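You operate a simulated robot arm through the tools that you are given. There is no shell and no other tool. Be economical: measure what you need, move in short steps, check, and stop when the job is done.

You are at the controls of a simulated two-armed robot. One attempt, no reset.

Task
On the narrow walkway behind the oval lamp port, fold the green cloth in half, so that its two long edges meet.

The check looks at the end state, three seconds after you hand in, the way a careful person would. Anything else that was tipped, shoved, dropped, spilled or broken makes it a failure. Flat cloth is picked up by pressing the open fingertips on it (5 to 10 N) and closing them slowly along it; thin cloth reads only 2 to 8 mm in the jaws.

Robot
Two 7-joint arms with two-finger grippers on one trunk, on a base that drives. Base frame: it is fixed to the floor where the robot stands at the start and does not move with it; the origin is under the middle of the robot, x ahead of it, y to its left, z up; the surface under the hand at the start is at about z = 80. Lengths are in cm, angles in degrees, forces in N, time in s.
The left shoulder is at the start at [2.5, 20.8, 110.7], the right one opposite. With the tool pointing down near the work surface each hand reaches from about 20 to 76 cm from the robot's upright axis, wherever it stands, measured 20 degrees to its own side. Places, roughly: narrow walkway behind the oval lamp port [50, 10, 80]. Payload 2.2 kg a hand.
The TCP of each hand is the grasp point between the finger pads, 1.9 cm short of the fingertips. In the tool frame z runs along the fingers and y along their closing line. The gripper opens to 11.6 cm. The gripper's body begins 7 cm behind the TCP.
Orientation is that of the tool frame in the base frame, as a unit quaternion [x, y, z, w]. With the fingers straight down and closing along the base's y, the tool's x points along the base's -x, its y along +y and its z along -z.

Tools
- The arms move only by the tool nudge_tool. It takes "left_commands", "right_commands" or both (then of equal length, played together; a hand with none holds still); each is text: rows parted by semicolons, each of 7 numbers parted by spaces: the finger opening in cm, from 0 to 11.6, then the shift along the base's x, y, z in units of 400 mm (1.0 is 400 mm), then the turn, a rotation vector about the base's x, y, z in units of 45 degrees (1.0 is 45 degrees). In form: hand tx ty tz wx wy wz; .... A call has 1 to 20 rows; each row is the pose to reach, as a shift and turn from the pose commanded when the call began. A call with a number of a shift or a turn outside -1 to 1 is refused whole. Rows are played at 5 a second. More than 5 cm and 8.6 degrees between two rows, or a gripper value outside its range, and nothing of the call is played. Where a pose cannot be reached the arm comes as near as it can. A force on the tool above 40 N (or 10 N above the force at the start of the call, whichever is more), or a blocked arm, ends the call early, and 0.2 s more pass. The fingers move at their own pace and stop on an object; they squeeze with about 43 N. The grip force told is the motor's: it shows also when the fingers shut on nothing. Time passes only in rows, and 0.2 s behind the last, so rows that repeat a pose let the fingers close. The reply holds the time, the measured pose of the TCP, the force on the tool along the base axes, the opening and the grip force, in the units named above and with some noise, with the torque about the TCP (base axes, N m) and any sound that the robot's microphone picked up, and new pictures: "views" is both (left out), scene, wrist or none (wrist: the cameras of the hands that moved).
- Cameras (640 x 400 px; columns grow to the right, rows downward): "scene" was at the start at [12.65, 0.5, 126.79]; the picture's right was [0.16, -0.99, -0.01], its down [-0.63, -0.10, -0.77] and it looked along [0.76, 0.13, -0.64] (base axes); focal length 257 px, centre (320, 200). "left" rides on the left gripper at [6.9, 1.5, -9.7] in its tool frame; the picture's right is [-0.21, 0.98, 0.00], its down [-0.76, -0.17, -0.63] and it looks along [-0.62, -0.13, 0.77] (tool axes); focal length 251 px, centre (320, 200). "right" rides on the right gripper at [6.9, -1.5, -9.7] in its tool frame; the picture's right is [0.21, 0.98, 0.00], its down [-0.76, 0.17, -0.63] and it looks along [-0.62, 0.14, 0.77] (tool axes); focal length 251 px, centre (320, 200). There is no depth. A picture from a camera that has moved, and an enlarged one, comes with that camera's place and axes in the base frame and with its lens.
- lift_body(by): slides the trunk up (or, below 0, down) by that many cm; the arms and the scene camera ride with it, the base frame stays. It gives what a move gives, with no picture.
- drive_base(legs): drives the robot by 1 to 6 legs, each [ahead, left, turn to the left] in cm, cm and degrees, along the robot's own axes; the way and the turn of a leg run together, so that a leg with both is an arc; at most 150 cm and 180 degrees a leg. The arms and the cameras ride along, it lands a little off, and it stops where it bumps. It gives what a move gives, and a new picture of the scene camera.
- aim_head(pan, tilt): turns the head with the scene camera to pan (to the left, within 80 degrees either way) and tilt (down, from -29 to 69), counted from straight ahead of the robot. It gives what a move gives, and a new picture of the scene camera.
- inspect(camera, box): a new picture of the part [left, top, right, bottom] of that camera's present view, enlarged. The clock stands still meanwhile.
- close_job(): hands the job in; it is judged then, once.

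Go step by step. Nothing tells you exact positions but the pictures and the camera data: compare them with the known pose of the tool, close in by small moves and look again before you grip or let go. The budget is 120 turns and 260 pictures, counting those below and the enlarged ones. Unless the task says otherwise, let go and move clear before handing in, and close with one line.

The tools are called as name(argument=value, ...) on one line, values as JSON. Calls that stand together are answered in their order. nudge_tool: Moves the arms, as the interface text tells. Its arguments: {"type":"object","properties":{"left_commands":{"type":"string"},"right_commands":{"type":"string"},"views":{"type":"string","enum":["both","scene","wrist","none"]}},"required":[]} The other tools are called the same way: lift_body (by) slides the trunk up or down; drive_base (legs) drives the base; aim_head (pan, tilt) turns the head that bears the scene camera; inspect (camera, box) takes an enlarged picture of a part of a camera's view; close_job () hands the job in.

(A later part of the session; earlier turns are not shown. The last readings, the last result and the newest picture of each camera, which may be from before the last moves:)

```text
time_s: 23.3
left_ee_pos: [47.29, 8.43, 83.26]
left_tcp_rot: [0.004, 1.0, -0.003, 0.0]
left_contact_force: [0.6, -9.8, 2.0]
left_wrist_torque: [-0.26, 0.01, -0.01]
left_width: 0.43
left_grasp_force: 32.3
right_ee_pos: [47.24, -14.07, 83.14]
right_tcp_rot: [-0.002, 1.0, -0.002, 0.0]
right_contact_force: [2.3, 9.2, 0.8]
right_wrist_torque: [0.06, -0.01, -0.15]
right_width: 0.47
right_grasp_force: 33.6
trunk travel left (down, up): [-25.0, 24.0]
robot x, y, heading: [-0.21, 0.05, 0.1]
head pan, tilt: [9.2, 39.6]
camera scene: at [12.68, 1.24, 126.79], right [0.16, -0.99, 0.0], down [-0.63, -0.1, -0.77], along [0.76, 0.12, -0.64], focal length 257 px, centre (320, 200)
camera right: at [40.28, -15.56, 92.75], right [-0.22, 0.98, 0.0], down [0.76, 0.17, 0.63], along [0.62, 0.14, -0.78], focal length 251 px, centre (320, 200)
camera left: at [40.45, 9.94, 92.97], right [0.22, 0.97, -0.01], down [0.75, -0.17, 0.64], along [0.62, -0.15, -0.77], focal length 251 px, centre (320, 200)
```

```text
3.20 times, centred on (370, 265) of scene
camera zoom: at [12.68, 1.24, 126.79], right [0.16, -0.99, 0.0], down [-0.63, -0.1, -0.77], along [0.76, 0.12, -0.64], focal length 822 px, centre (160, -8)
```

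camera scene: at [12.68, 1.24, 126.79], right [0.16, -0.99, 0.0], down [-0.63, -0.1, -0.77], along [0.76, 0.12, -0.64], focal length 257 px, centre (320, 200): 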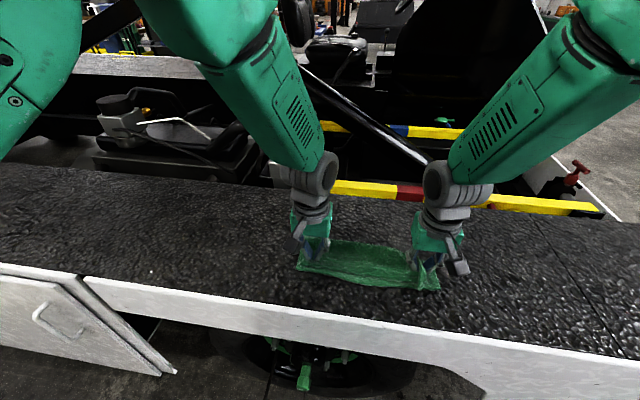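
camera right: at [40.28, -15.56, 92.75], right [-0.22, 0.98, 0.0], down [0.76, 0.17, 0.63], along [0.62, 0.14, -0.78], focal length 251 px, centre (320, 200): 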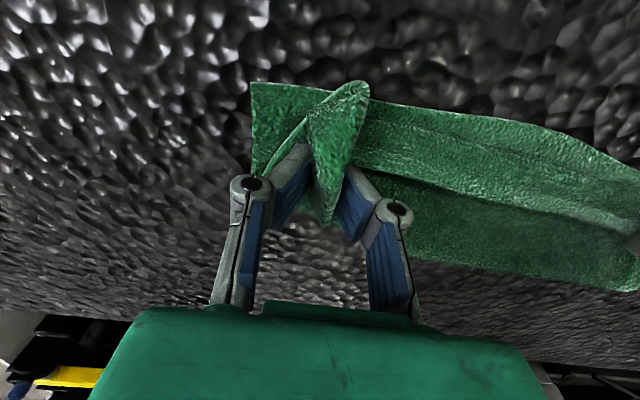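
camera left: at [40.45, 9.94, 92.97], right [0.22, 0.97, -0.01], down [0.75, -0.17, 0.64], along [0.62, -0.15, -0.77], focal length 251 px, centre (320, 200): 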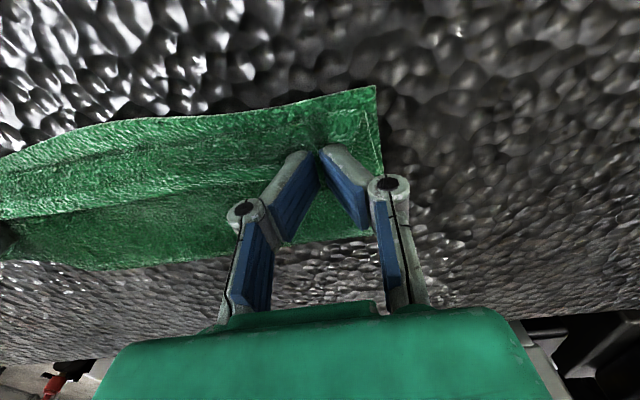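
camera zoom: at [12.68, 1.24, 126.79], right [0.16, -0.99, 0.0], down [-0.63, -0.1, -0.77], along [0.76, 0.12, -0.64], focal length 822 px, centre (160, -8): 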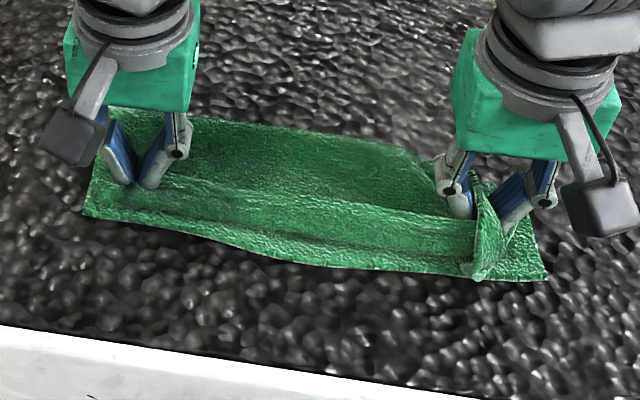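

Now the bottom near edge shows in front and the upper layer lies just behind it, its hem turned back. I'll release and rise clear.

nudge_tool(left_commands="0 0 0 -0.01 0 0 0; 0.6 0 0 -0.01 0 0 0; 1.2 0 0 -0.01 0 0 0; 1.8 0 0 -0.01 0 0 0; 1.8 0 0 0.02 0 0 0; 1.8 0 0 0.06 0 0 0; 1.8 0 0 0.15 0 0 0; 1.8 0 0.03 0.25 0 0 0; 1.8 0 0.08 0.35 0 0 0; 1.8 0 0.18 0.38 0 0 0; 1.8 0 0.28 0.38 0 0 0; 1.8 0 0.28 0.38 0 0 0", right_commands="0 0 0 -0.01 0 0 0; 0.6 0 0 -0.01 0 0 0; 1.2 0 0 -0.01 0 0 0; 1.8 0 0 -0.01 0 0 0; 1.8 0 0 0.02 0 0 0; 1.8 0 0 0.06 0 0 0; 1.8 0 0 0.15 0 0 0; 1.8 0 -0.03 0.25 0 0 0; 1.8 0 -0.08 0.35 0 0 0; 1.8 0 -0.13 0.38 0 0 0; 1.8 0 -0.18 0.38 0 0 0; 1.8 0 -0.18 0.38 0 0 0")

inspect(camera="scene", box=[270, 210, 470, 320])

```text
time_s: 25.9
left_ee_pos: [47.27, 19.61, 98.45]
left_tcp_rot: [0.006, 1.0, -0.002, 0.001]
left_contact_force: [-0.2, 0.1, -0.1]
left_wrist_torque: [0.01, 0.01, -0.01]
left_width: 1.78
left_grasp_force: 0.0
right_ee_pos: [47.12, -21.17, 98.35]
right_tcp_rot: [-0.002, 1.0, -0.003, -0.001]
right_contact_force: [0.9, -0.2, 0.3]
right_wrist_torque: [0.0, -0.01, -0.02]
right_width: 1.84
right_grasp_force: 0.1
trunk travel left (down, up): [-25.0, 24.0]
robot x, y, heading: [-0.09, -0.19, 0.0]
head pan, tilt: [9.2, 39.6]
camera scene: at [12.61, 1.33, 126.79], right [0.16, -0.99, 0.0], down [-0.63, -0.1, -0.77], along [0.76, 0.12, -0.64], focal length 257 px, centre (320, 200)
camera right: at [40.23, -22.67, 107.99], right [-0.22, 0.98, 0.0], down [0.76, 0.17, 0.63], along [0.62, 0.14, -0.78], focal length 251 px, centre (320, 200)
camera left: at [40.29, 21.21, 108.13], right [0.23, 0.97, 0.0], down [0.75, -0.17, 0.63], along [0.62, -0.15, -0.77], focal length 251 px, centre (320, 200)
```

scene: 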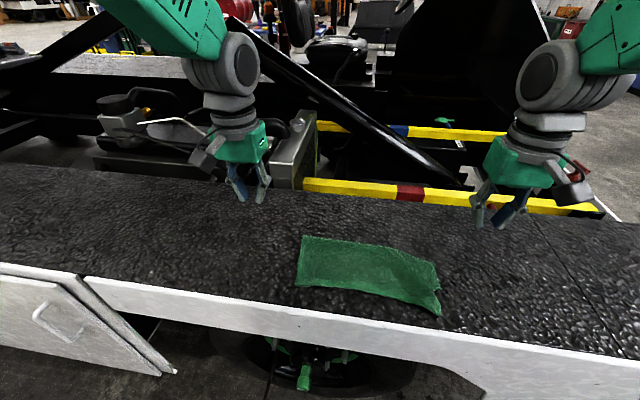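
right: 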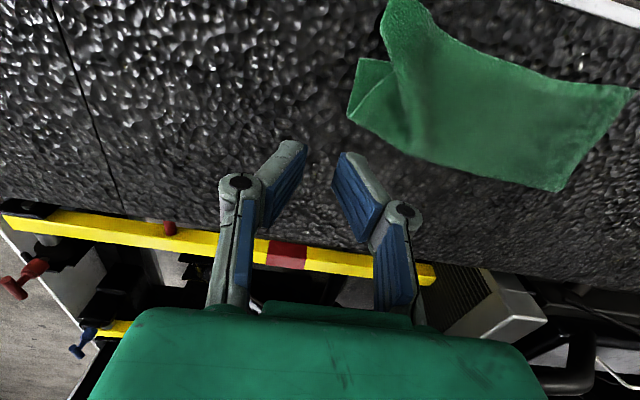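
left: 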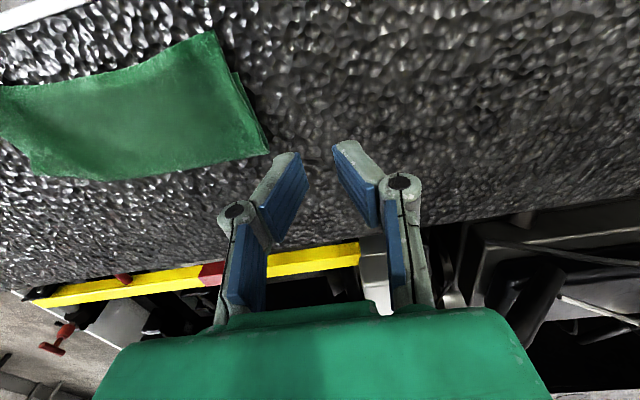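

```text
3.20 times, centred on (370, 265) of scene
camera zoom: at [12.61, 1.33, 126.79], right [0.16, -0.99, 0.0], down [-0.63, -0.1, -0.77], along [0.76, 0.12, -0.64], focal length 822 px, centre (160, -8)
```

zoom: 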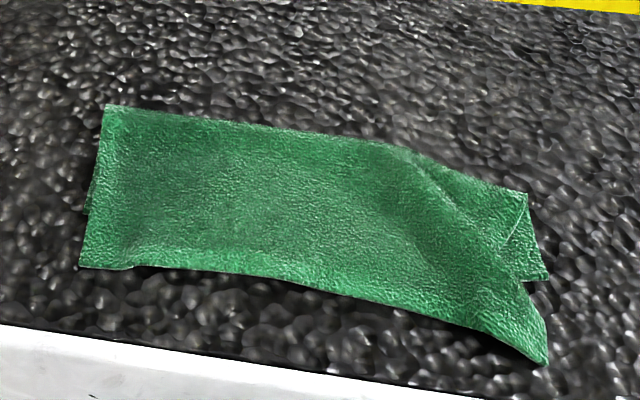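

The cloth flopped over flat on its own. The upper hem now overshoots the lower near edge (x≈44.3): about 40.3 on the left and 38.3 on the right. I'll pinch the overshooting single layer near both corners, lift, and lay it back further; first I hover.

nudge_tool(left_commands="2.6 -0.03 -0.06 -0.06 0 0 0; 2.6 -0.06 -0.12 -0.12 0 0 0; 2.6 -0.09 -0.18 -0.19 0 0 0; 2.6 -0.12 -0.24 -0.26 0 0 0; 2.6 -0.14 -0.28 -0.33 0 0 0; 2.6 -0.144 -0.28 -0.36 0 0 0; 2.6 -0.144 -0.28 -0.36 0 0 0", right_commands="2.6 -0.035 0.035 -0.06 0 0 0; 2.6 -0.07 0.07 -0.12 0 0 0; 2.6 -0.105 0.105 -0.19 0 0 0; 2.6 -0.14 0.14 -0.26 0 0 0; 2.6 -0.165 0.167 -0.33 0 0 0; 2.6 -0.173 0.167 -0.36 0 0 0; 2.6 -0.173 0.167 -0.36 0 0 0")

```text
time_s: 27.5
left_ee_pos: [42.35, 8.51, 85.06]
left_tcp_rot: [-0.007, 1.0, -0.02, 0.006]
left_contact_force: [-0.4, 0.0, 1.1]
left_wrist_torque: [-0.02, 0.0, -0.03]
left_width: 2.61
left_grasp_force: 0.0
right_ee_pos: [40.38, -14.67, 83.81]
right_tcp_rot: [-0.002, 1.0, -0.002, -0.001]
right_contact_force: [0.8, -0.5, 0.4]
right_wrist_torque: [-0.02, 0.0, -0.03]
right_width: 2.62
right_grasp_force: 0.0
trunk travel left (down, up): [-25.0, 24.0]
robot x, y, heading: [-0.29, 0.12, 0.2]
head pan, tilt: [9.2, 39.6]
camera scene: at [12.61, 1.27, 126.8], right [0.16, -0.99, 0.0], down [-0.63, -0.1, -0.77], along [0.76, 0.12, -0.64], focal length 257 px, centre (320, 200)
camera right: at [33.34, -16.02, 93.48], right [-0.22, 0.98, 0.0], down [0.76, 0.17, 0.63], along [0.62, 0.14, -0.78], focal length 251 px, centre (320, 200)
camera left: at [35.28, 10.15, 94.68], right [0.2, 0.98, -0.03], down [0.75, -0.13, 0.65], along [0.63, -0.16, -0.76], focal length 251 px, centre (320, 200)
```

scene: 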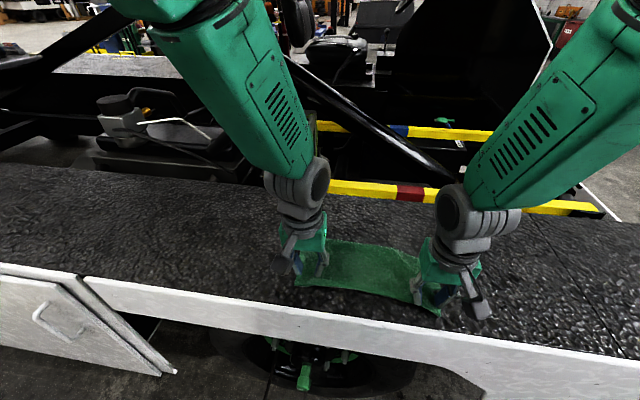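
right: 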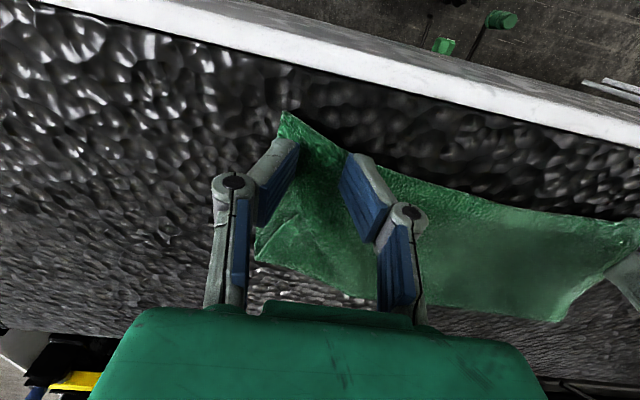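
left: 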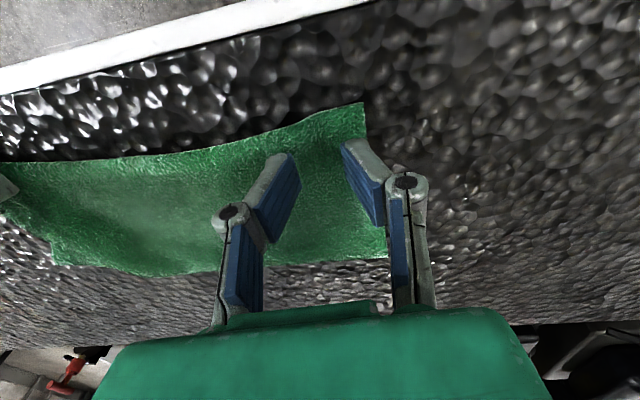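

The left hand is at its near reach limit here. I'll raise both hands and back the base up about 12 cm for better reach.

nudge_tool(left_commands="2.6 0 0 0.05 0 0 0; 2.6 0 0 0.12 0 0 0; 2.6 0 0 0.22 0 0 0; 2.6 0 0 0.22 0 0 0", right_commands="2.6 0 0 0.05 0 0 0; 2.6 0 0 0.12 0 0 0; 2.6 0 0 0.22 0 0 0; 2.6 0 0 0.22 0 0 0", views="none")

drive_base(legs=[[-12, 0, 0]])

```text
time_s: 28.5
left_ee_pos: [41.69, 8.16, 92.74]
left_tcp_rot: [0.007, 1.0, -0.002, 0.0]
left_contact_force: [0.0, 0.0, -0.7]
left_wrist_torque: [0.01, 0.0, -0.02]
left_width: 2.62
left_grasp_force: 0.2
right_ee_pos: [40.45, -14.63, 92.64]
right_tcp_rot: [-0.002, 1.0, -0.001, -0.002]
right_contact_force: [-0.1, -0.4, -0.4]
right_wrist_torque: [0.0, -0.01, 0.01]
right_width: 2.6
right_grasp_force: 0.1
trunk travel left (down, up): [-25.0, 24.0]
robot x, y, heading: [0.63, -0.09, -0.0]
head pan, tilt: [9.2, 39.6]
```

```text
time_s: 29.8
left_ee_pos: [29.58, 8.23, 92.73]
left_tcp_rot: [0.008, 1.0, -0.001, 0.001]
left_contact_force: [0.3, -0.2, -0.5]
left_wrist_torque: [0.04, -0.02, 0.01]
left_width: 2.59
left_grasp_force: 0.1
right_ee_pos: [28.22, -14.62, 92.7]
right_tcp_rot: [-0.002, 1.0, -0.002, -0.001]
right_contact_force: [-1.2, 0.4, -0.6]
right_wrist_torque: [0.05, -0.01, 0.01]
right_width: 2.62
right_grasp_force: 0.0
trunk travel left (down, up): [-25.0, 24.0]
robot x, y, heading: [-12.2, 0.06, -0.4]
head pan, tilt: [9.2, 39.6]
camera scene: at [0.62, 1.27, 126.79], right [0.16, -0.99, 0.0], down [-0.63, -0.1, -0.77], along [0.76, 0.12, -0.64], focal length 257 px, centre (320, 200)
```

scene: 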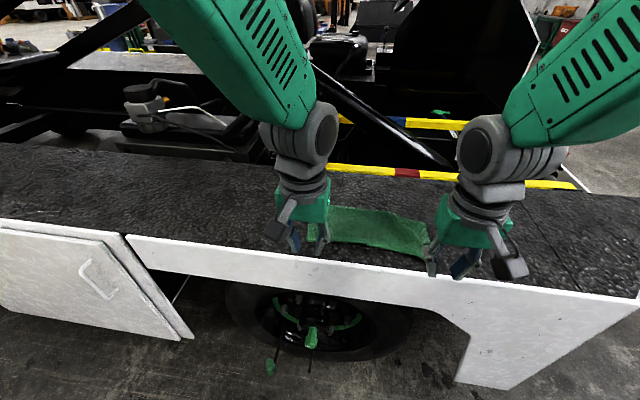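

The base is back 12 cm. I'll bring the hands over the two overshooting corners again and look.

nudge_tool(left_commands="2.6 0.1 0.004 0 0 0 0; 2.6 0.2 0.004 0 0 0 0; 2.6 0.298 0.004 -0.05 0 0 0; 2.6 0.298 0.004 -0.15 0 0 0; 2.6 0.298 0.004 -0.2 0 0 0; 2.6 0.298 0.004 -0.2 0 0 0", right_commands="2.6 0.1 0.003 0 0 0 0; 2.6 0.2 0.003 0 0 0 0; 2.6 0.3 0.003 -0.05 0 0 0; 2.6 0.3 0.003 -0.15 0 0 0; 2.6 0.3 0.003 -0.2 0 0 0; 2.6 0.3 0.003 -0.2 0 0 0")

```text
time_s: 31.2
left_ee_pos: [41.29, 8.28, 84.78]
left_tcp_rot: [0.006, 1.0, -0.001, 0.003]
left_contact_force: [0.2, 0.7, -0.5]
left_wrist_torque: [-0.02, 0.02, -0.01]
left_width: 2.59
left_grasp_force: 0.1
right_ee_pos: [39.99, -14.53, 84.74]
right_tcp_rot: [-0.002, 1.0, -0.002, 0.001]
right_contact_force: [-0.2, -0.2, 0.0]
right_wrist_torque: [-0.02, -0.01, 0.01]
right_width: 2.59
right_grasp_force: 0.0
trunk travel left (down, up): [-25.0, 24.0]
robot x, y, heading: [-11.9, 0.39, 0.2]
head pan, tilt: [9.2, 39.6]
camera scene: at [0.76, 1.23, 126.78], right [0.16, -0.99, 0.0], down [-0.63, -0.1, -0.77], along [0.76, 0.12, -0.64], focal length 257 px, centre (320, 200)
camera right: at [33.0, -16.0, 94.33], right [-0.22, 0.98, 0.0], down [0.76, 0.17, 0.63], along [0.62, 0.13, -0.77], focal length 251 px, centre (320, 200)
camera left: at [34.27, 9.98, 94.54], right [0.23, 0.97, 0.0], down [0.75, -0.18, 0.64], along [0.62, -0.15, -0.77], focal length 251 px, centre (320, 200)
```

scene: 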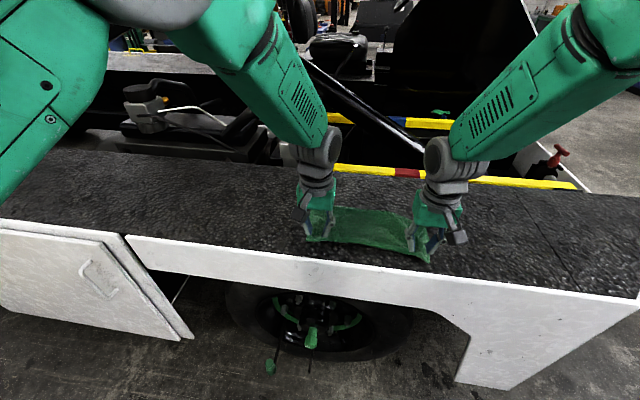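
right: 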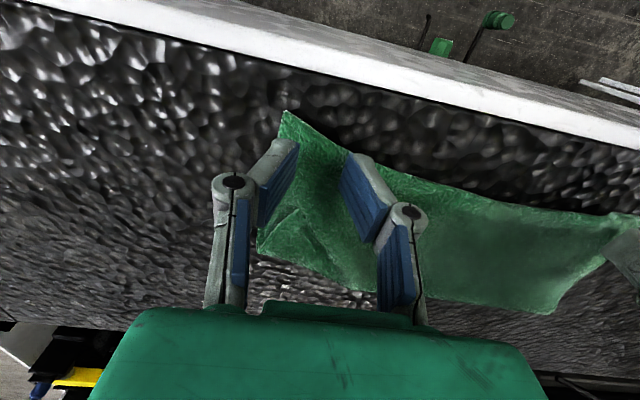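
left: 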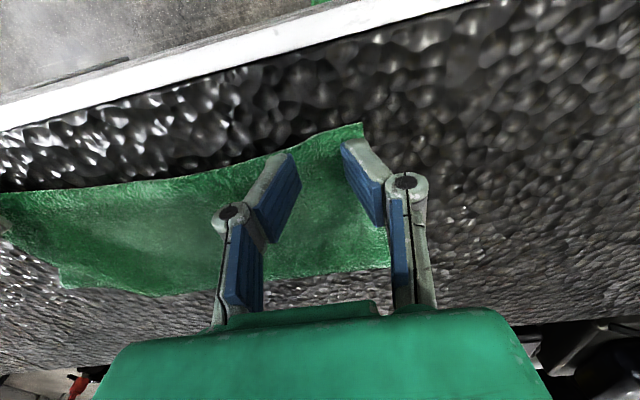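

Both hands sit well over the hem corners. I'll press down gently and check the force.

nudge_tool(left_commands="2.6 0.006 0 -0.04 0 0 0; 2.6 0.006 0 -0.06 0 0 0; 2.6 0.006 0 -0.067 0 0 0; 2.6 0.006 0 -0.067 0 0 0", right_commands="2.6 0.01 0 -0.04 0 0 0; 2.6 0.01 0 -0.06 0 0 0; 2.6 0.01 0 -0.066 0 0 0; 2.6 0.01 0 -0.066 0 0 0", views="none")

```text
time_s: 32.2
left_ee_pos: [41.47, 8.45, 82.21]
left_tcp_rot: [0.007, 1.0, -0.002, 0.005]
left_contact_force: [1.7, -0.5, 10.5]
left_wrist_torque: [0.02, -0.07, -0.01]
left_width: 2.66
left_grasp_force: 0.3
right_ee_pos: [40.29, -14.59, 82.18]
right_tcp_rot: [-0.001, 1.0, -0.002, 0.001]
right_contact_force: [1.8, -0.1, 7.0]
right_wrist_torque: [-0.02, -0.06, 0.0]
right_width: 2.37
right_grasp_force: 0.1
trunk travel left (down, up): [-25.0, 24.0]
robot x, y, heading: [-11.81, -0.02, -0.2]
head pan, tilt: [9.2, 39.6]
```

nudge_tool(left_commands="2.3 0 0 0 0 0 0; 2.0 0 0 0 0 0 0; 1.7 0 0 0 0 0 0; 1.4 0 0 0 0 0 0; 1.1 0 0 0 0 0 0; 0.8 0 0 0 0 0 0; 0.5 0 0 0 0 0 0; 0.2 0 0 0 0 0 0; 0 0 0 0 0 0 0; 0 0 0 0 0 0 0; 0 0 0 0 0 0 0", right_commands="2.1 0 0 -0.003 0 0 0; 1.8 0 0 -0.003 0 0 0; 1.5 0 0 -0.003 0 0 0; 1.2 0 0 -0.003 0 0 0; 0.9 0 0 -0.003 0 0 0; 0.7 0 0 -0.003 0 0 0; 0.5 0 0 -0.003 0 0 0; 0.2 0 0 -0.003 0 0 0; 0 0 0 -0.003 0 0 0; 0 0 0 -0.003 0 0 0; 0 0 0 -0.003 0 0 0", views="wrist")

```text
time_s: 34.6
left_ee_pos: [41.38, 8.51, 82.14]
left_tcp_rot: [0.007, 1.0, -0.001, 0.003]
left_contact_force: [-1.0, -0.3, 4.0]
left_wrist_torque: [0.03, -0.01, 0.03]
left_width: 0.01
left_grasp_force: 28.1
right_ee_pos: [40.41, -14.47, 82.13]
right_tcp_rot: [-0.002, 1.0, -0.003, 0.002]
right_contact_force: [0.9, 1.6, 21.2]
right_wrist_torque: [-0.04, -0.04, -0.01]
right_width: 0.49
right_grasp_force: 32.9
trunk travel left (down, up): [-25.0, 24.0]
robot x, y, heading: [-11.78, 0.15, 0.2]
head pan, tilt: [9.2, 39.6]
camera right: at [33.35, -15.97, 91.77], right [-0.22, 0.98, 0.0], down [0.75, 0.17, 0.63], along [0.62, 0.13, -0.77], focal length 251 px, centre (320, 200)
camera left: at [34.45, 10.07, 91.97], right [0.23, 0.97, 0.0], down [0.75, -0.17, 0.64], along [0.62, -0.15, -0.77], focal length 251 px, centre (320, 200)
```

right: 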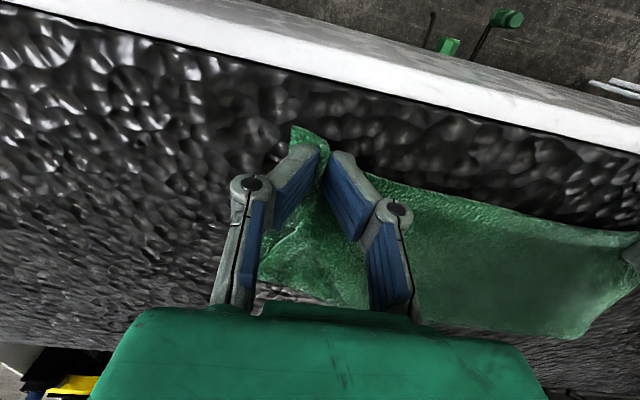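
left: 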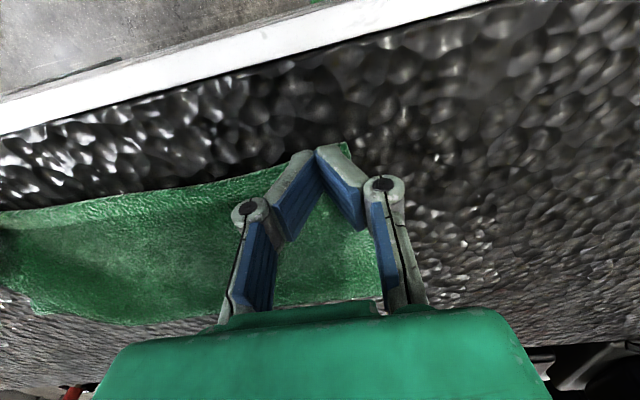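

The right hand holds (4.9 mm) but the left slipped off. I'll reopen the left, shift 1 cm inward, press and close again.

nudge_tool(left_commands="0.5 0 0 0.04 0 0 0; 2.8 0.01 0 0.05 0 0 0; 2.8 0.027 0 0.05 0 0 0; 2.8 0.027 0 0.02 0 0 0; 2.8 0.027 0 0.003 0 0 0; 2.8 0.027 0 -0.002 0 0 0; 2.8 0.027 0 -0.002 0 0 0; 2.8 0.027 0 -0.002 0 0 0", views="wrist")

```text
time_s: 36.4
left_ee_pos: [42.49, 8.42, 82.22]
left_tcp_rot: [0.007, 1.0, -0.002, 0.003]
left_contact_force: [2.0, -1.2, 7.0]
left_wrist_torque: [-0.05, -0.02, 0.06]
left_width: 2.94
left_grasp_force: 0.0
right_ee_pos: [40.35, -14.47, 82.14]
right_tcp_rot: [-0.002, 1.0, -0.001, 0.001]
right_contact_force: [2.0, 2.6, 24.4]
right_wrist_torque: [-0.07, -0.1, -0.02]
right_width: 0.44
right_grasp_force: 32.8
trunk travel left (down, up): [-25.0, 24.0]
robot x, y, heading: [-11.64, -0.16, -0.2]
head pan, tilt: [9.2, 39.6]
camera left: at [35.55, 10.05, 91.89], right [0.23, 0.97, 0.0], down [0.75, -0.17, 0.64], along [0.62, -0.15, -0.77], focal length 251 px, centre (320, 200)
```

left: 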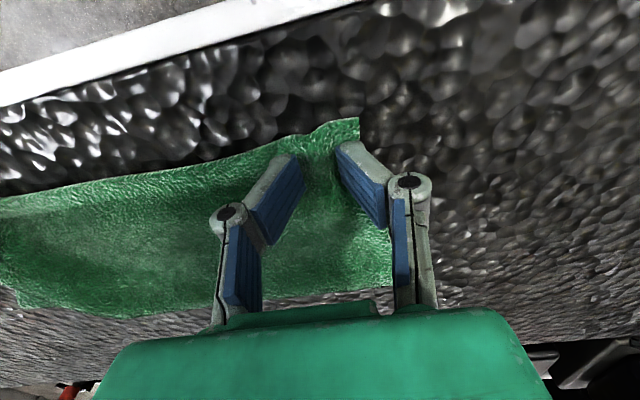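

nudge_tool(left_commands="2.6 0 0 -0.006 0 0 0; 2.3 0 0 -0.006 0 0 0; 2.0 0 0 -0.006 0 0 0; 1.75 0 0 -0.006 0 0 0; 1.5 0 0 -0.006 0 0 0; 1.25 0 0 -0.006 0 0 0; 1.0 0 0 -0.006 0 0 0; 0.75 0 0 -0.006 0 0 0; 0.5 0 0 -0.006 0 0 0; 0.2 0 0 -0.006 0 0 0; 0 0 0 -0.006 0 0 0; 0 0 0 -0.006 0 0 0; 0 0 0 -0.006 0 0 0", right_commands="0 0 0 0.003 0 0 0; 0 0 0 0.005 0 0 0; 0 0 0 0.005 0 0 0; 0 0 0 0.005 0 0 0; 0 0 0 0.005 0 0 0; 0 0 0 0.005 0 0 0; 0 0 0 0.005 0 0 0; 0 0 0 0.005 0 0 0; 0 0 0 0.005 0 0 0; 0 0 0 0.005 0 0 0; 0 0 0 0.005 0 0 0; 0 0 0 0.005 0 0 0; 0 0 0 0.005 0 0 0", views="wrist")

```text
time_s: 38.1
left_ee_pos: [42.59, 8.18, 82.19]
left_tcp_rot: [0.006, 1.0, -0.002, 0.004]
left_contact_force: [-3.1, -3.8, 13.1]
left_wrist_torque: [-0.18, 0.07, -0.03]
left_width: 0.95
left_grasp_force: 0.8
right_ee_pos: [40.18, -14.57, 82.28]
right_tcp_rot: [-0.002, 1.0, -0.001, 0.0]
right_contact_force: [-1.7, 1.0, 3.1]
right_wrist_torque: [-0.04, 0.02, -0.01]
right_width: 0.51
right_grasp_force: 33.1
trunk travel left (down, up): [-25.0, 24.0]
robot x, y, heading: [-11.74, 0.01, 0.1]
head pan, tilt: [9.2, 39.6]
stopped in row 8 (left hand): the force on the tool passed its limit at 47 N (the readings are from after the stop); the commanded pose is now the measured one
camera right: at [33.22, -16.02, 91.9], right [-0.22, 0.98, 0.0], down [0.76, 0.17, 0.63], along [0.62, 0.14, -0.77], focal length 251 px, centre (320, 200)
camera left: at [35.56, 9.83, 91.92], right [0.23, 0.97, 0.0], down [0.75, -0.17, 0.64], along [0.62, -0.15, -0.77], focal length 251 px, centre (320, 200)
```

right: 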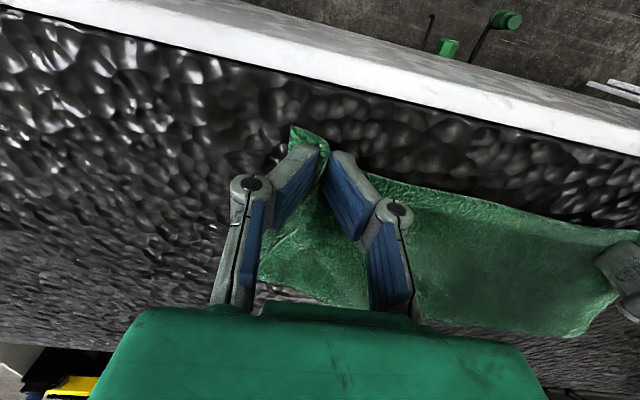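
left: 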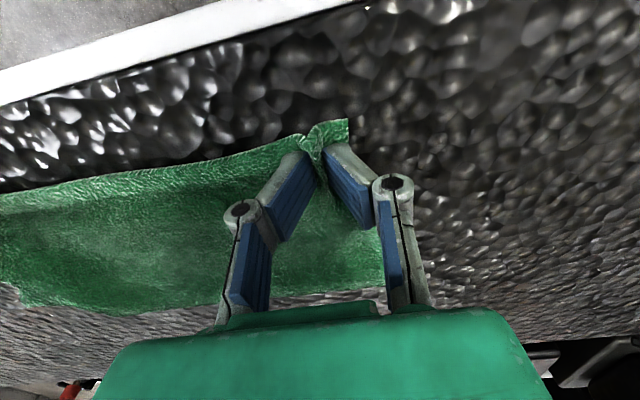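

A ridge is forming in the left jaws; I'll finish closing.

nudge_tool(left_commands="0.8 0 0 0 0 0 0; 0.6 0 0 0 0 0 0; 0.4 0 0 0 0 0 0; 0.2 0 0 0 0 0 0; 0 0 0 0 0 0 0; 0 0 0 0 0 0 0; 0 0 0 0 0 0 0", views="none")

```text
time_s: 39.7
left_ee_pos: [42.61, 8.36, 82.16]
left_tcp_rot: [0.006, 1.0, -0.001, 0.005]
left_contact_force: [4.7, -6.5, 11.8]
left_wrist_torque: [-0.12, -0.06, 0.02]
left_width: 0.47
left_grasp_force: 33.7
right_ee_pos: [40.26, -14.58, 82.38]
right_tcp_rot: [-0.002, 1.0, -0.002, 0.0]
right_contact_force: [-0.7, 3.8, 2.8]
right_wrist_torque: [0.02, 0.01, 0.0]
right_width: 0.45
right_grasp_force: 33.6
trunk travel left (down, up): [-25.0, 24.0]
robot x, y, heading: [-11.72, -0.06, -0.0]
head pan, tilt: [9.2, 39.6]
```

Both hands hold the upper hem. I'll lift it up over x≈54.5 so the crease opens out, then lay it down so the hem lands at x≈44.3.

nudge_tool(left_commands="0 0.0225 0 0.095 0 0 0; 0 0.085 -0.005 0.17 0 0 0; 0 0.1725 -0.005 0.22 0 0 0; 0 0.26 -0.005 0.22 0 0 0; 0 0.2975 -0.01 0.2075 0 0 0; 0 0.2975 -0.01 0.2075 0 0 0; 0 0.26 -0.01 0.2 0 0 0; 0 0.21 -0.01 0.1775 0 0 0; 0 0.1675 -0.01 0.145 0 0 0; 0 0.135 -0.01 0.11 0 0 0; 0 0.1075 -0.01 0.07 0 0 0; 0 0.09 -0.01 0.035 0 0 0; 0 0.0825 -0.01 0.015 0 0 0; 0 0.0825 -0.01 0.015 0 0 0", right_commands="0 0.0425 0 0.09 0 0 0; 0 0.1175 -0.005 0.165 0 0 0; 0 0.2075 -0.005 0.215 0 0 0; 0 0.3 -0.005 0.215 0 0 0; 0 0.3375 -0.01 0.2025 0 0 0; 0 0.3375 -0.01 0.2025 0 0 0; 0 0.3 -0.01 0.195 0 0 0; 0 0.25 -0.01 0.1725 0 0 0; 0 0.2075 -0.01 0.14 0 0 0; 0 0.175 -0.01 0.105 0 0 0; 0 0.1475 -0.01 0.065 0 0 0; 0 0.13 -0.01 0.03 0 0 0; 0 0.1225 -0.01 0.01 0 0 0; 0 0.1225 -0.01 0.01 0 0 0")

inspect(camera="scene", box=[280, 180, 460, 280])

```text
time_s: 42.7
left_ee_pos: [45.94, 7.85, 82.61]
left_tcp_rot: [0.006, 1.0, -0.002, 0.005]
left_contact_force: [2.1, -2.6, 2.1]
left_wrist_torque: [0.0, -0.02, 0.01]
left_width: 0.47
left_grasp_force: 33.3
right_ee_pos: [45.12, -14.83, 82.82]
right_tcp_rot: [-0.002, 1.0, -0.002, 0.0]
right_contact_force: [0.9, 2.2, 1.5]
right_wrist_torque: [0.0, -0.01, 0.03]
right_width: 0.47
right_grasp_force: 33.1
trunk travel left (down, up): [-25.0, 24.0]
robot x, y, heading: [-12.09, -0.25, 0.2]
head pan, tilt: [9.2, 39.6]
camera scene: at [0.8, 1.23, 126.78], right [0.16, -0.99, 0.0], down [-0.63, -0.1, -0.77], along [0.76, 0.12, -0.64], focal length 257 px, centre (320, 200)
camera right: at [38.19, -16.39, 92.32], right [-0.22, 0.98, 0.0], down [0.75, 0.17, 0.63], along [0.62, 0.14, -0.77], focal length 251 px, centre (320, 200)
camera left: at [38.84, 9.47, 92.38], right [0.23, 0.97, 0.0], down [0.75, -0.17, 0.64], along [0.62, -0.15, -0.77], focal length 251 px, centre (320, 200)
```

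scene: 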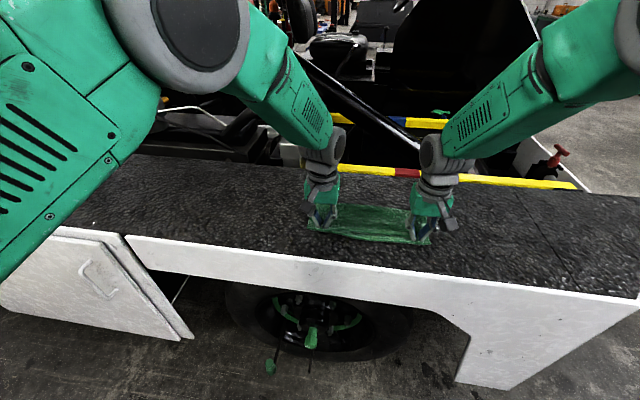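
right: 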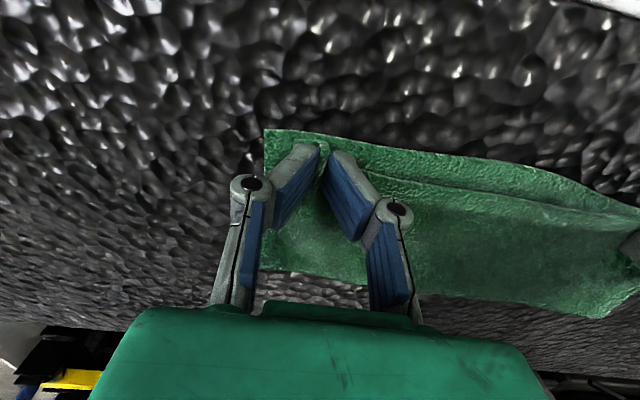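
left: 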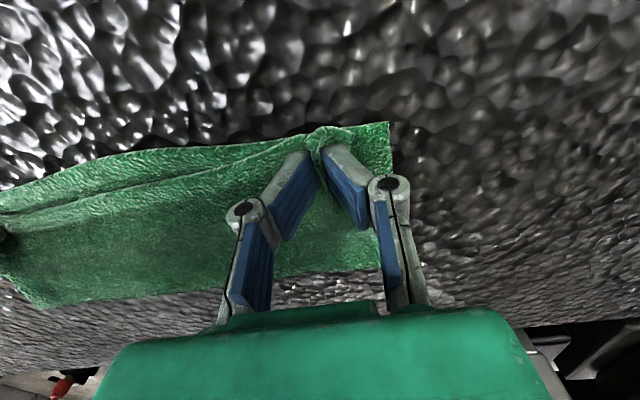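

```text
3.56 times, centred on (370, 230) of scene
camera zoom: at [0.8, 1.23, 126.78], right [0.16, -0.99, 0.0], down [-0.63, -0.1, -0.77], along [0.76, 0.12, -0.64], focal length 914 px, centre (142, 93)
```

zoom: 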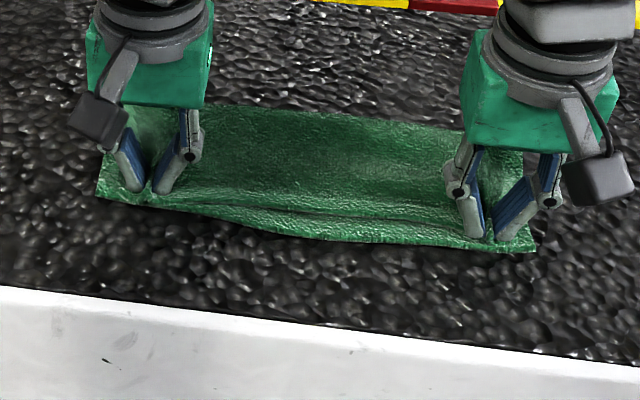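

The hem meets the lower edge at both ends. I'll release and rise clear, then check.

nudge_tool(left_commands="0 0 0 -0.006 0 0 0; 0.5 0 0 -0.006 0 0 0; 1.0 0 0 -0.006 0 0 0; 1.6 0 0 -0.004 0 0 0; 1.6 0 0 0.02 0 0 0; 1.6 0 0 0.06 0 0 0; 1.6 0 0 0.15 0 0 0; 1.6 0 0.03 0.25 0 0 0; 1.6 0 0.08 0.35 0 0 0; 1.6 0 0.18 0.38 0 0 0; 1.6 0 0.28 0.38 0 0 0; 1.6 0 0.28 0.38 0 0 0", right_commands="0 0 0 -0.008 0 0 0; 0.5 0 0 -0.008 0 0 0; 1.0 0 0 -0.008 0 0 0; 1.6 0 0 -0.006 0 0 0; 1.6 0 0 0.02 0 0 0; 1.6 0 0 0.06 0 0 0; 1.6 0 0 0.15 0 0 0; 1.6 0 -0.03 0.25 0 0 0; 1.6 0 -0.08 0.35 0 0 0; 1.6 0 -0.13 0.38 0 0 0; 1.6 0 -0.18 0.38 0 0 0; 1.6 0 -0.18 0.38 0 0 0")

inspect(camera="scene", box=[290, 180, 450, 270])

```text
time_s: 45.3
left_ee_pos: [45.81, 19.06, 97.91]
left_tcp_rot: [0.007, 1.0, -0.002, 0.004]
left_contact_force: [-0.4, 0.3, -0.3]
left_wrist_torque: [0.0, 0.03, -0.03]
left_width: 1.56
left_grasp_force: 0.0
right_ee_pos: [45.09, -22.06, 98.01]
right_tcp_rot: [-0.002, 1.0, -0.002, 0.001]
right_contact_force: [-0.4, 1.0, 0.3]
right_wrist_torque: [0.0, -0.01, -0.02]
right_width: 1.6
right_grasp_force: 0.1
trunk travel left (down, up): [-25.0, 24.0]
robot x, y, heading: [-11.94, 0.02, -0.1]
head pan, tilt: [9.2, 39.6]
camera scene: at [0.74, 1.32, 126.78], right [0.16, -0.99, 0.0], down [-0.63, -0.1, -0.77], along [0.76, 0.12, -0.64], focal length 257 px, centre (320, 200)
camera right: at [38.09, -23.58, 107.62], right [-0.22, 0.98, 0.0], down [0.75, 0.17, 0.63], along [0.62, 0.13, -0.77], focal length 251 px, centre (320, 200)
camera left: at [38.81, 20.73, 107.61], right [0.23, 0.97, 0.0], down [0.75, -0.17, 0.64], along [0.62, -0.15, -0.77], focal length 251 px, centre (320, 200)
```

scene: 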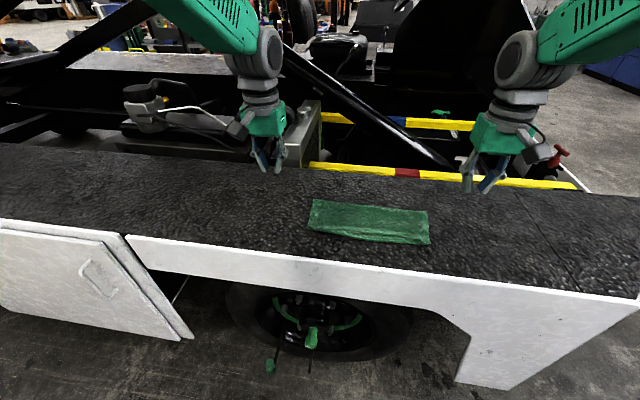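
right: 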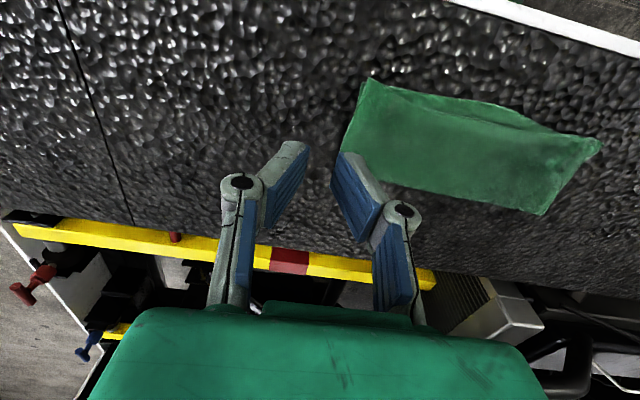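
left: 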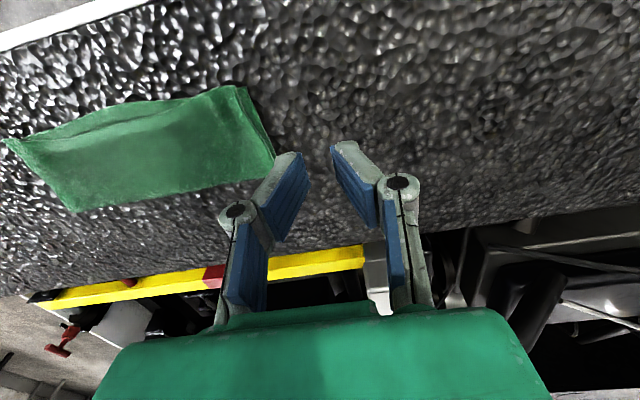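

```text
4.00 times, centred on (370, 225) of scene
camera zoom: at [0.74, 1.32, 126.78], right [0.16, -0.99, 0.0], down [-0.63, -0.1, -0.77], along [0.76, 0.12, -0.64], focal length 1028 px, centre (120, 100)
```

zoom: 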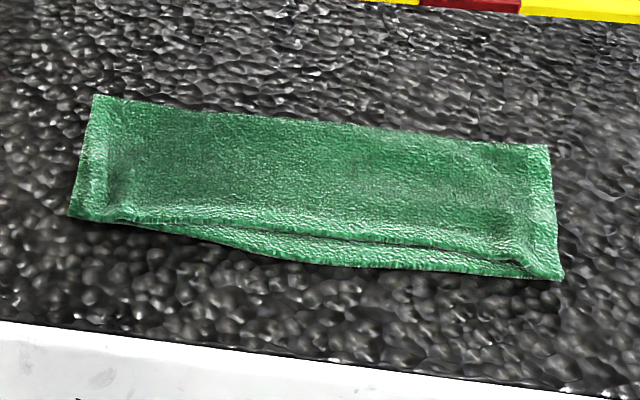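

The fold looks very good. I'll measure the remaining mismatch along the hem.

inspect(camera="right", box=[330, 60, 630, 230])

inspect(camera="left", box=[0, 70, 300, 230])

```text
2.13 times, centred on (480, 145) of right
camera zoom: at [38.09, -23.58, 107.62], right [-0.22, 0.98, 0.0], down [0.75, 0.17, 0.63], along [0.62, 0.13, -0.77], focal length 536 px, centre (-21, 317)
```

zoom: 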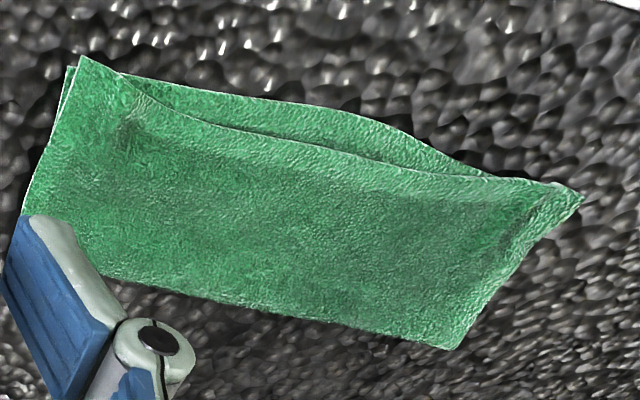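

```text
2.13 times, centred on (150, 150) of left
camera zoom: at [38.81, 20.73, 107.61], right [0.23, 0.97, 0.0], down [0.75, -0.17, 0.64], along [0.62, -0.15, -0.77], focal length 536 px, centre (683, 307)
```

zoom: 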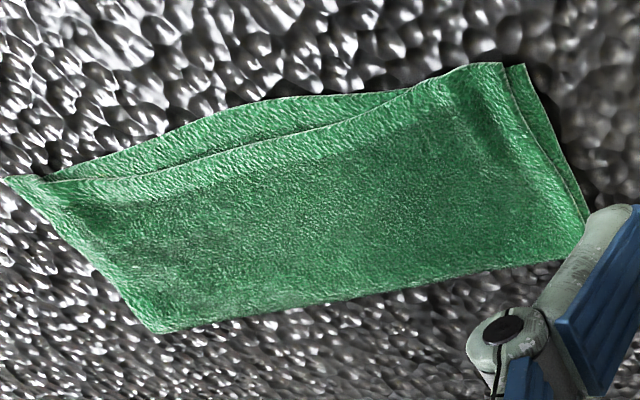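

The corners match, but mid-way the upper hem falls about 1.5–2 cm short of the lower edge (45 against 43). I'll place the left fingertips, spread, near the hem's middle and drag that layer gently toward me.

nudge_tool(left_commands="4 0.005 -0.1 0 0 0 0; 6 0.01 -0.2 0 0 0 0; 8 0.015 -0.3 -0.04 0 0 0; 8 0.02 -0.4 -0.1 0 0 0; 8 0.025 -0.48 -0.18 0 0 0; 8 0.03 -0.526 -0.27 0 0 0; 8 0.03 -0.526 -0.33 0 0 0; 8 0.03 -0.526 -0.375 0 0 0; 8 0.03 -0.526 -0.375 0 0 0", views="both")

```text
time_s: 47.3
left_ee_pos: [46.95, -2.02, 82.85]
left_tcp_rot: [0.006, 1.0, 0.0, 0.005]
left_contact_force: [-0.8, 0.7, -0.4]
left_wrist_torque: [-0.01, 0.0, 0.0]
left_width: 8.02
left_grasp_force: 0.0
right_ee_pos: [45.03, -22.3, 97.92]
right_tcp_rot: [-0.002, 1.0, -0.001, 0.001]
right_contact_force: [0.0, -0.6, -0.2]
right_wrist_torque: [0.02, 0.0, -0.03]
right_width: 1.59
right_grasp_force: 0.0
trunk travel left (down, up): [-25.0, 24.0]
robot x, y, heading: [-11.74, 0.14, 0.3]
head pan, tilt: [9.2, 39.6]
camera scene: at [0.77, 1.11, 126.78], right [0.16, -0.99, 0.0], down [-0.63, -0.1, -0.77], along [0.76, 0.12, -0.64], focal length 257 px, centre (320, 200)
camera left: at [40.01, -0.36, 92.56], right [0.23, 0.97, 0.0], down [0.75, -0.18, 0.64], along [0.62, -0.15, -0.77], focal length 251 px, centre (320, 200)
```

scene: 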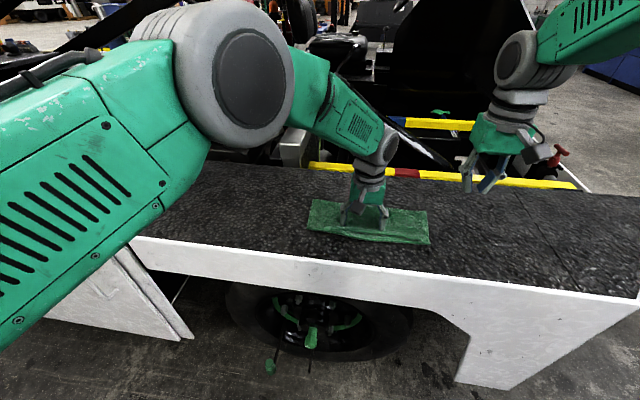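
left: 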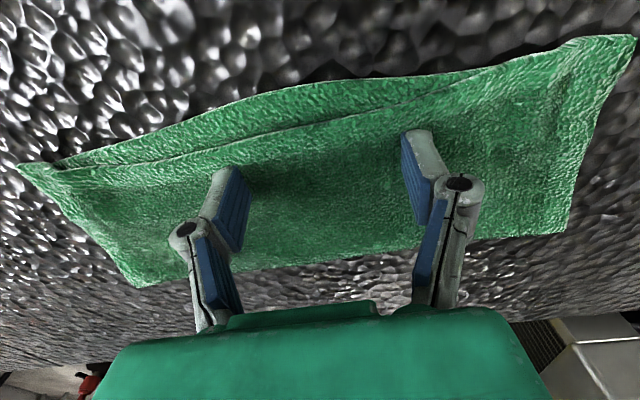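

nudge_tool(left_commands="8 0 0 -0.01 0 0 0; 8 0 0 -0.015 0 0 0; 8 0 0 -0.015 0 0 0; 8 -0.008 0 -0.015 0 0 0; 8 -0.016 0 -0.015 0 0 0; 8 -0.024 0 -0.015 0 0 0; 8 -0.032 0 -0.015 0 0 0; 8 -0.04 0 -0.015 0 0 0; 8 -0.04 0 -0.015 0 0 0", views="wrist")

```text
time_s: 49.3
left_ee_pos: [45.42, -1.86, 82.33]
left_tcp_rot: [0.007, 1.0, -0.001, 0.005]
left_contact_force: [3.5, 0.4, 5.4]
left_wrist_torque: [-0.01, -0.08, 0.0]
left_width: 8.0
left_grasp_force: 0.1
right_ee_pos: [45.04, -22.23, 97.88]
right_tcp_rot: [-0.002, 1.0, -0.002, 0.001]
right_contact_force: [-0.2, 0.1, 0.0]
right_wrist_torque: [-0.01, 0.03, 0.0]
right_width: 1.6
right_grasp_force: 0.1
trunk travel left (down, up): [-25.0, 24.0]
robot x, y, heading: [-11.64, -0.07, -0.1]
head pan, tilt: [9.2, 39.6]
camera left: at [38.49, -0.33, 92.04], right [0.23, 0.97, 0.0], down [0.75, -0.17, 0.64], along [0.62, -0.15, -0.77], focal length 251 px, centre (320, 200)
```

left: 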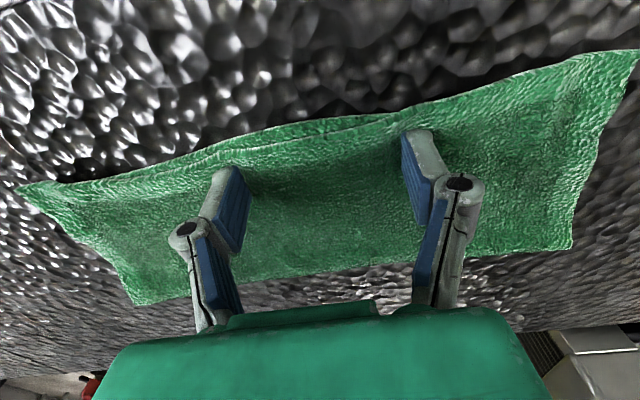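

That nearly closed the gap. I'll lift straight up and check from above.

nudge_tool(left_commands="8 0 0 0.03 0 0 0; 8 0 0 0.08 0 0 0; 8 0 0 0.16 0 0 0; 8 0 0.05 0.25 0 0 0; 8 0 0.14 0.33 0 0 0; 8 0 0.25 0.38 0 0 0; 8 0 0.36 0.38 0 0 0; 8 0 0.47 0.38 0 0 0; 8 0 0.53 0.38 0 0 0; 8 0 0.53 0.38 0 0 0", views="none")

inspect(camera="scene", box=[290, 180, 450, 270])

inspect(camera="right", box=[330, 60, 630, 230])

inspect(camera="left", box=[0, 70, 300, 230])

```text
time_s: 51.5
left_ee_pos: [45.33, 19.42, 97.45]
left_tcp_rot: [0.007, 1.0, -0.001, 0.004]
left_contact_force: [0.7, 0.6, -0.4]
left_wrist_torque: [-0.01, 0.02, 0.03]
left_width: 8.01
left_grasp_force: 0.0
right_ee_pos: [45.12, -22.12, 97.95]
right_tcp_rot: [-0.001, 1.0, -0.001, 0.001]
right_contact_force: [-0.4, -0.1, -0.9]
right_wrist_torque: [0.04, 0.01, -0.04]
right_width: 1.6
right_grasp_force: 0.0
trunk travel left (down, up): [-25.0, 24.0]
robot x, y, heading: [-12.17, -0.08, 0.4]
head pan, tilt: [9.2, 39.6]
```

```text
4.00 times, centred on (370, 225) of scene
camera zoom: at [0.77, 1.26, 126.78], right [0.16, -0.99, 0.0], down [-0.63, -0.1, -0.77], along [0.76, 0.12, -0.64], focal length 1028 px, centre (120, 100)
```

zoom: 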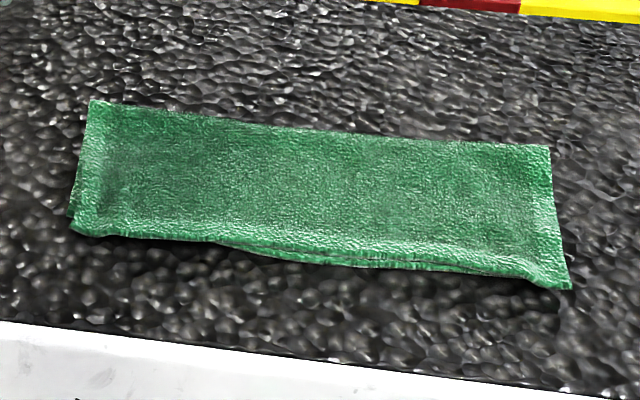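

```text
2.13 times, centred on (480, 145) of right
camera zoom: at [38.12, -23.61, 107.59], right [-0.22, 0.98, 0.0], down [0.75, 0.17, 0.63], along [0.62, 0.13, -0.77], focal length 536 px, centre (-21, 317)
```

zoom: 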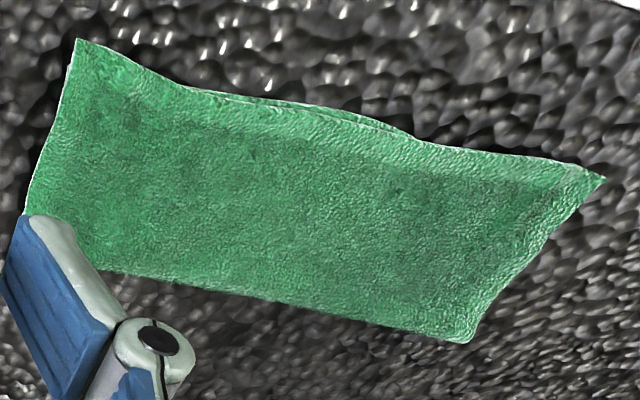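

```text
2.13 times, centred on (150, 150) of left
camera zoom: at [38.45, 20.99, 107.24], right [0.23, 0.97, 0.0], down [0.75, -0.17, 0.64], along [0.62, -0.15, -0.77], focal length 536 px, centre (683, 307)
```

zoom: 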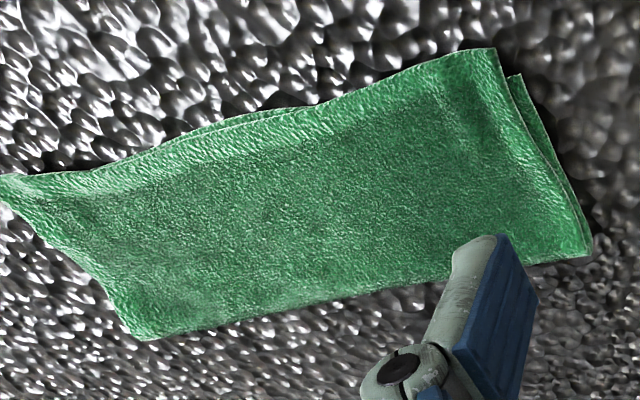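

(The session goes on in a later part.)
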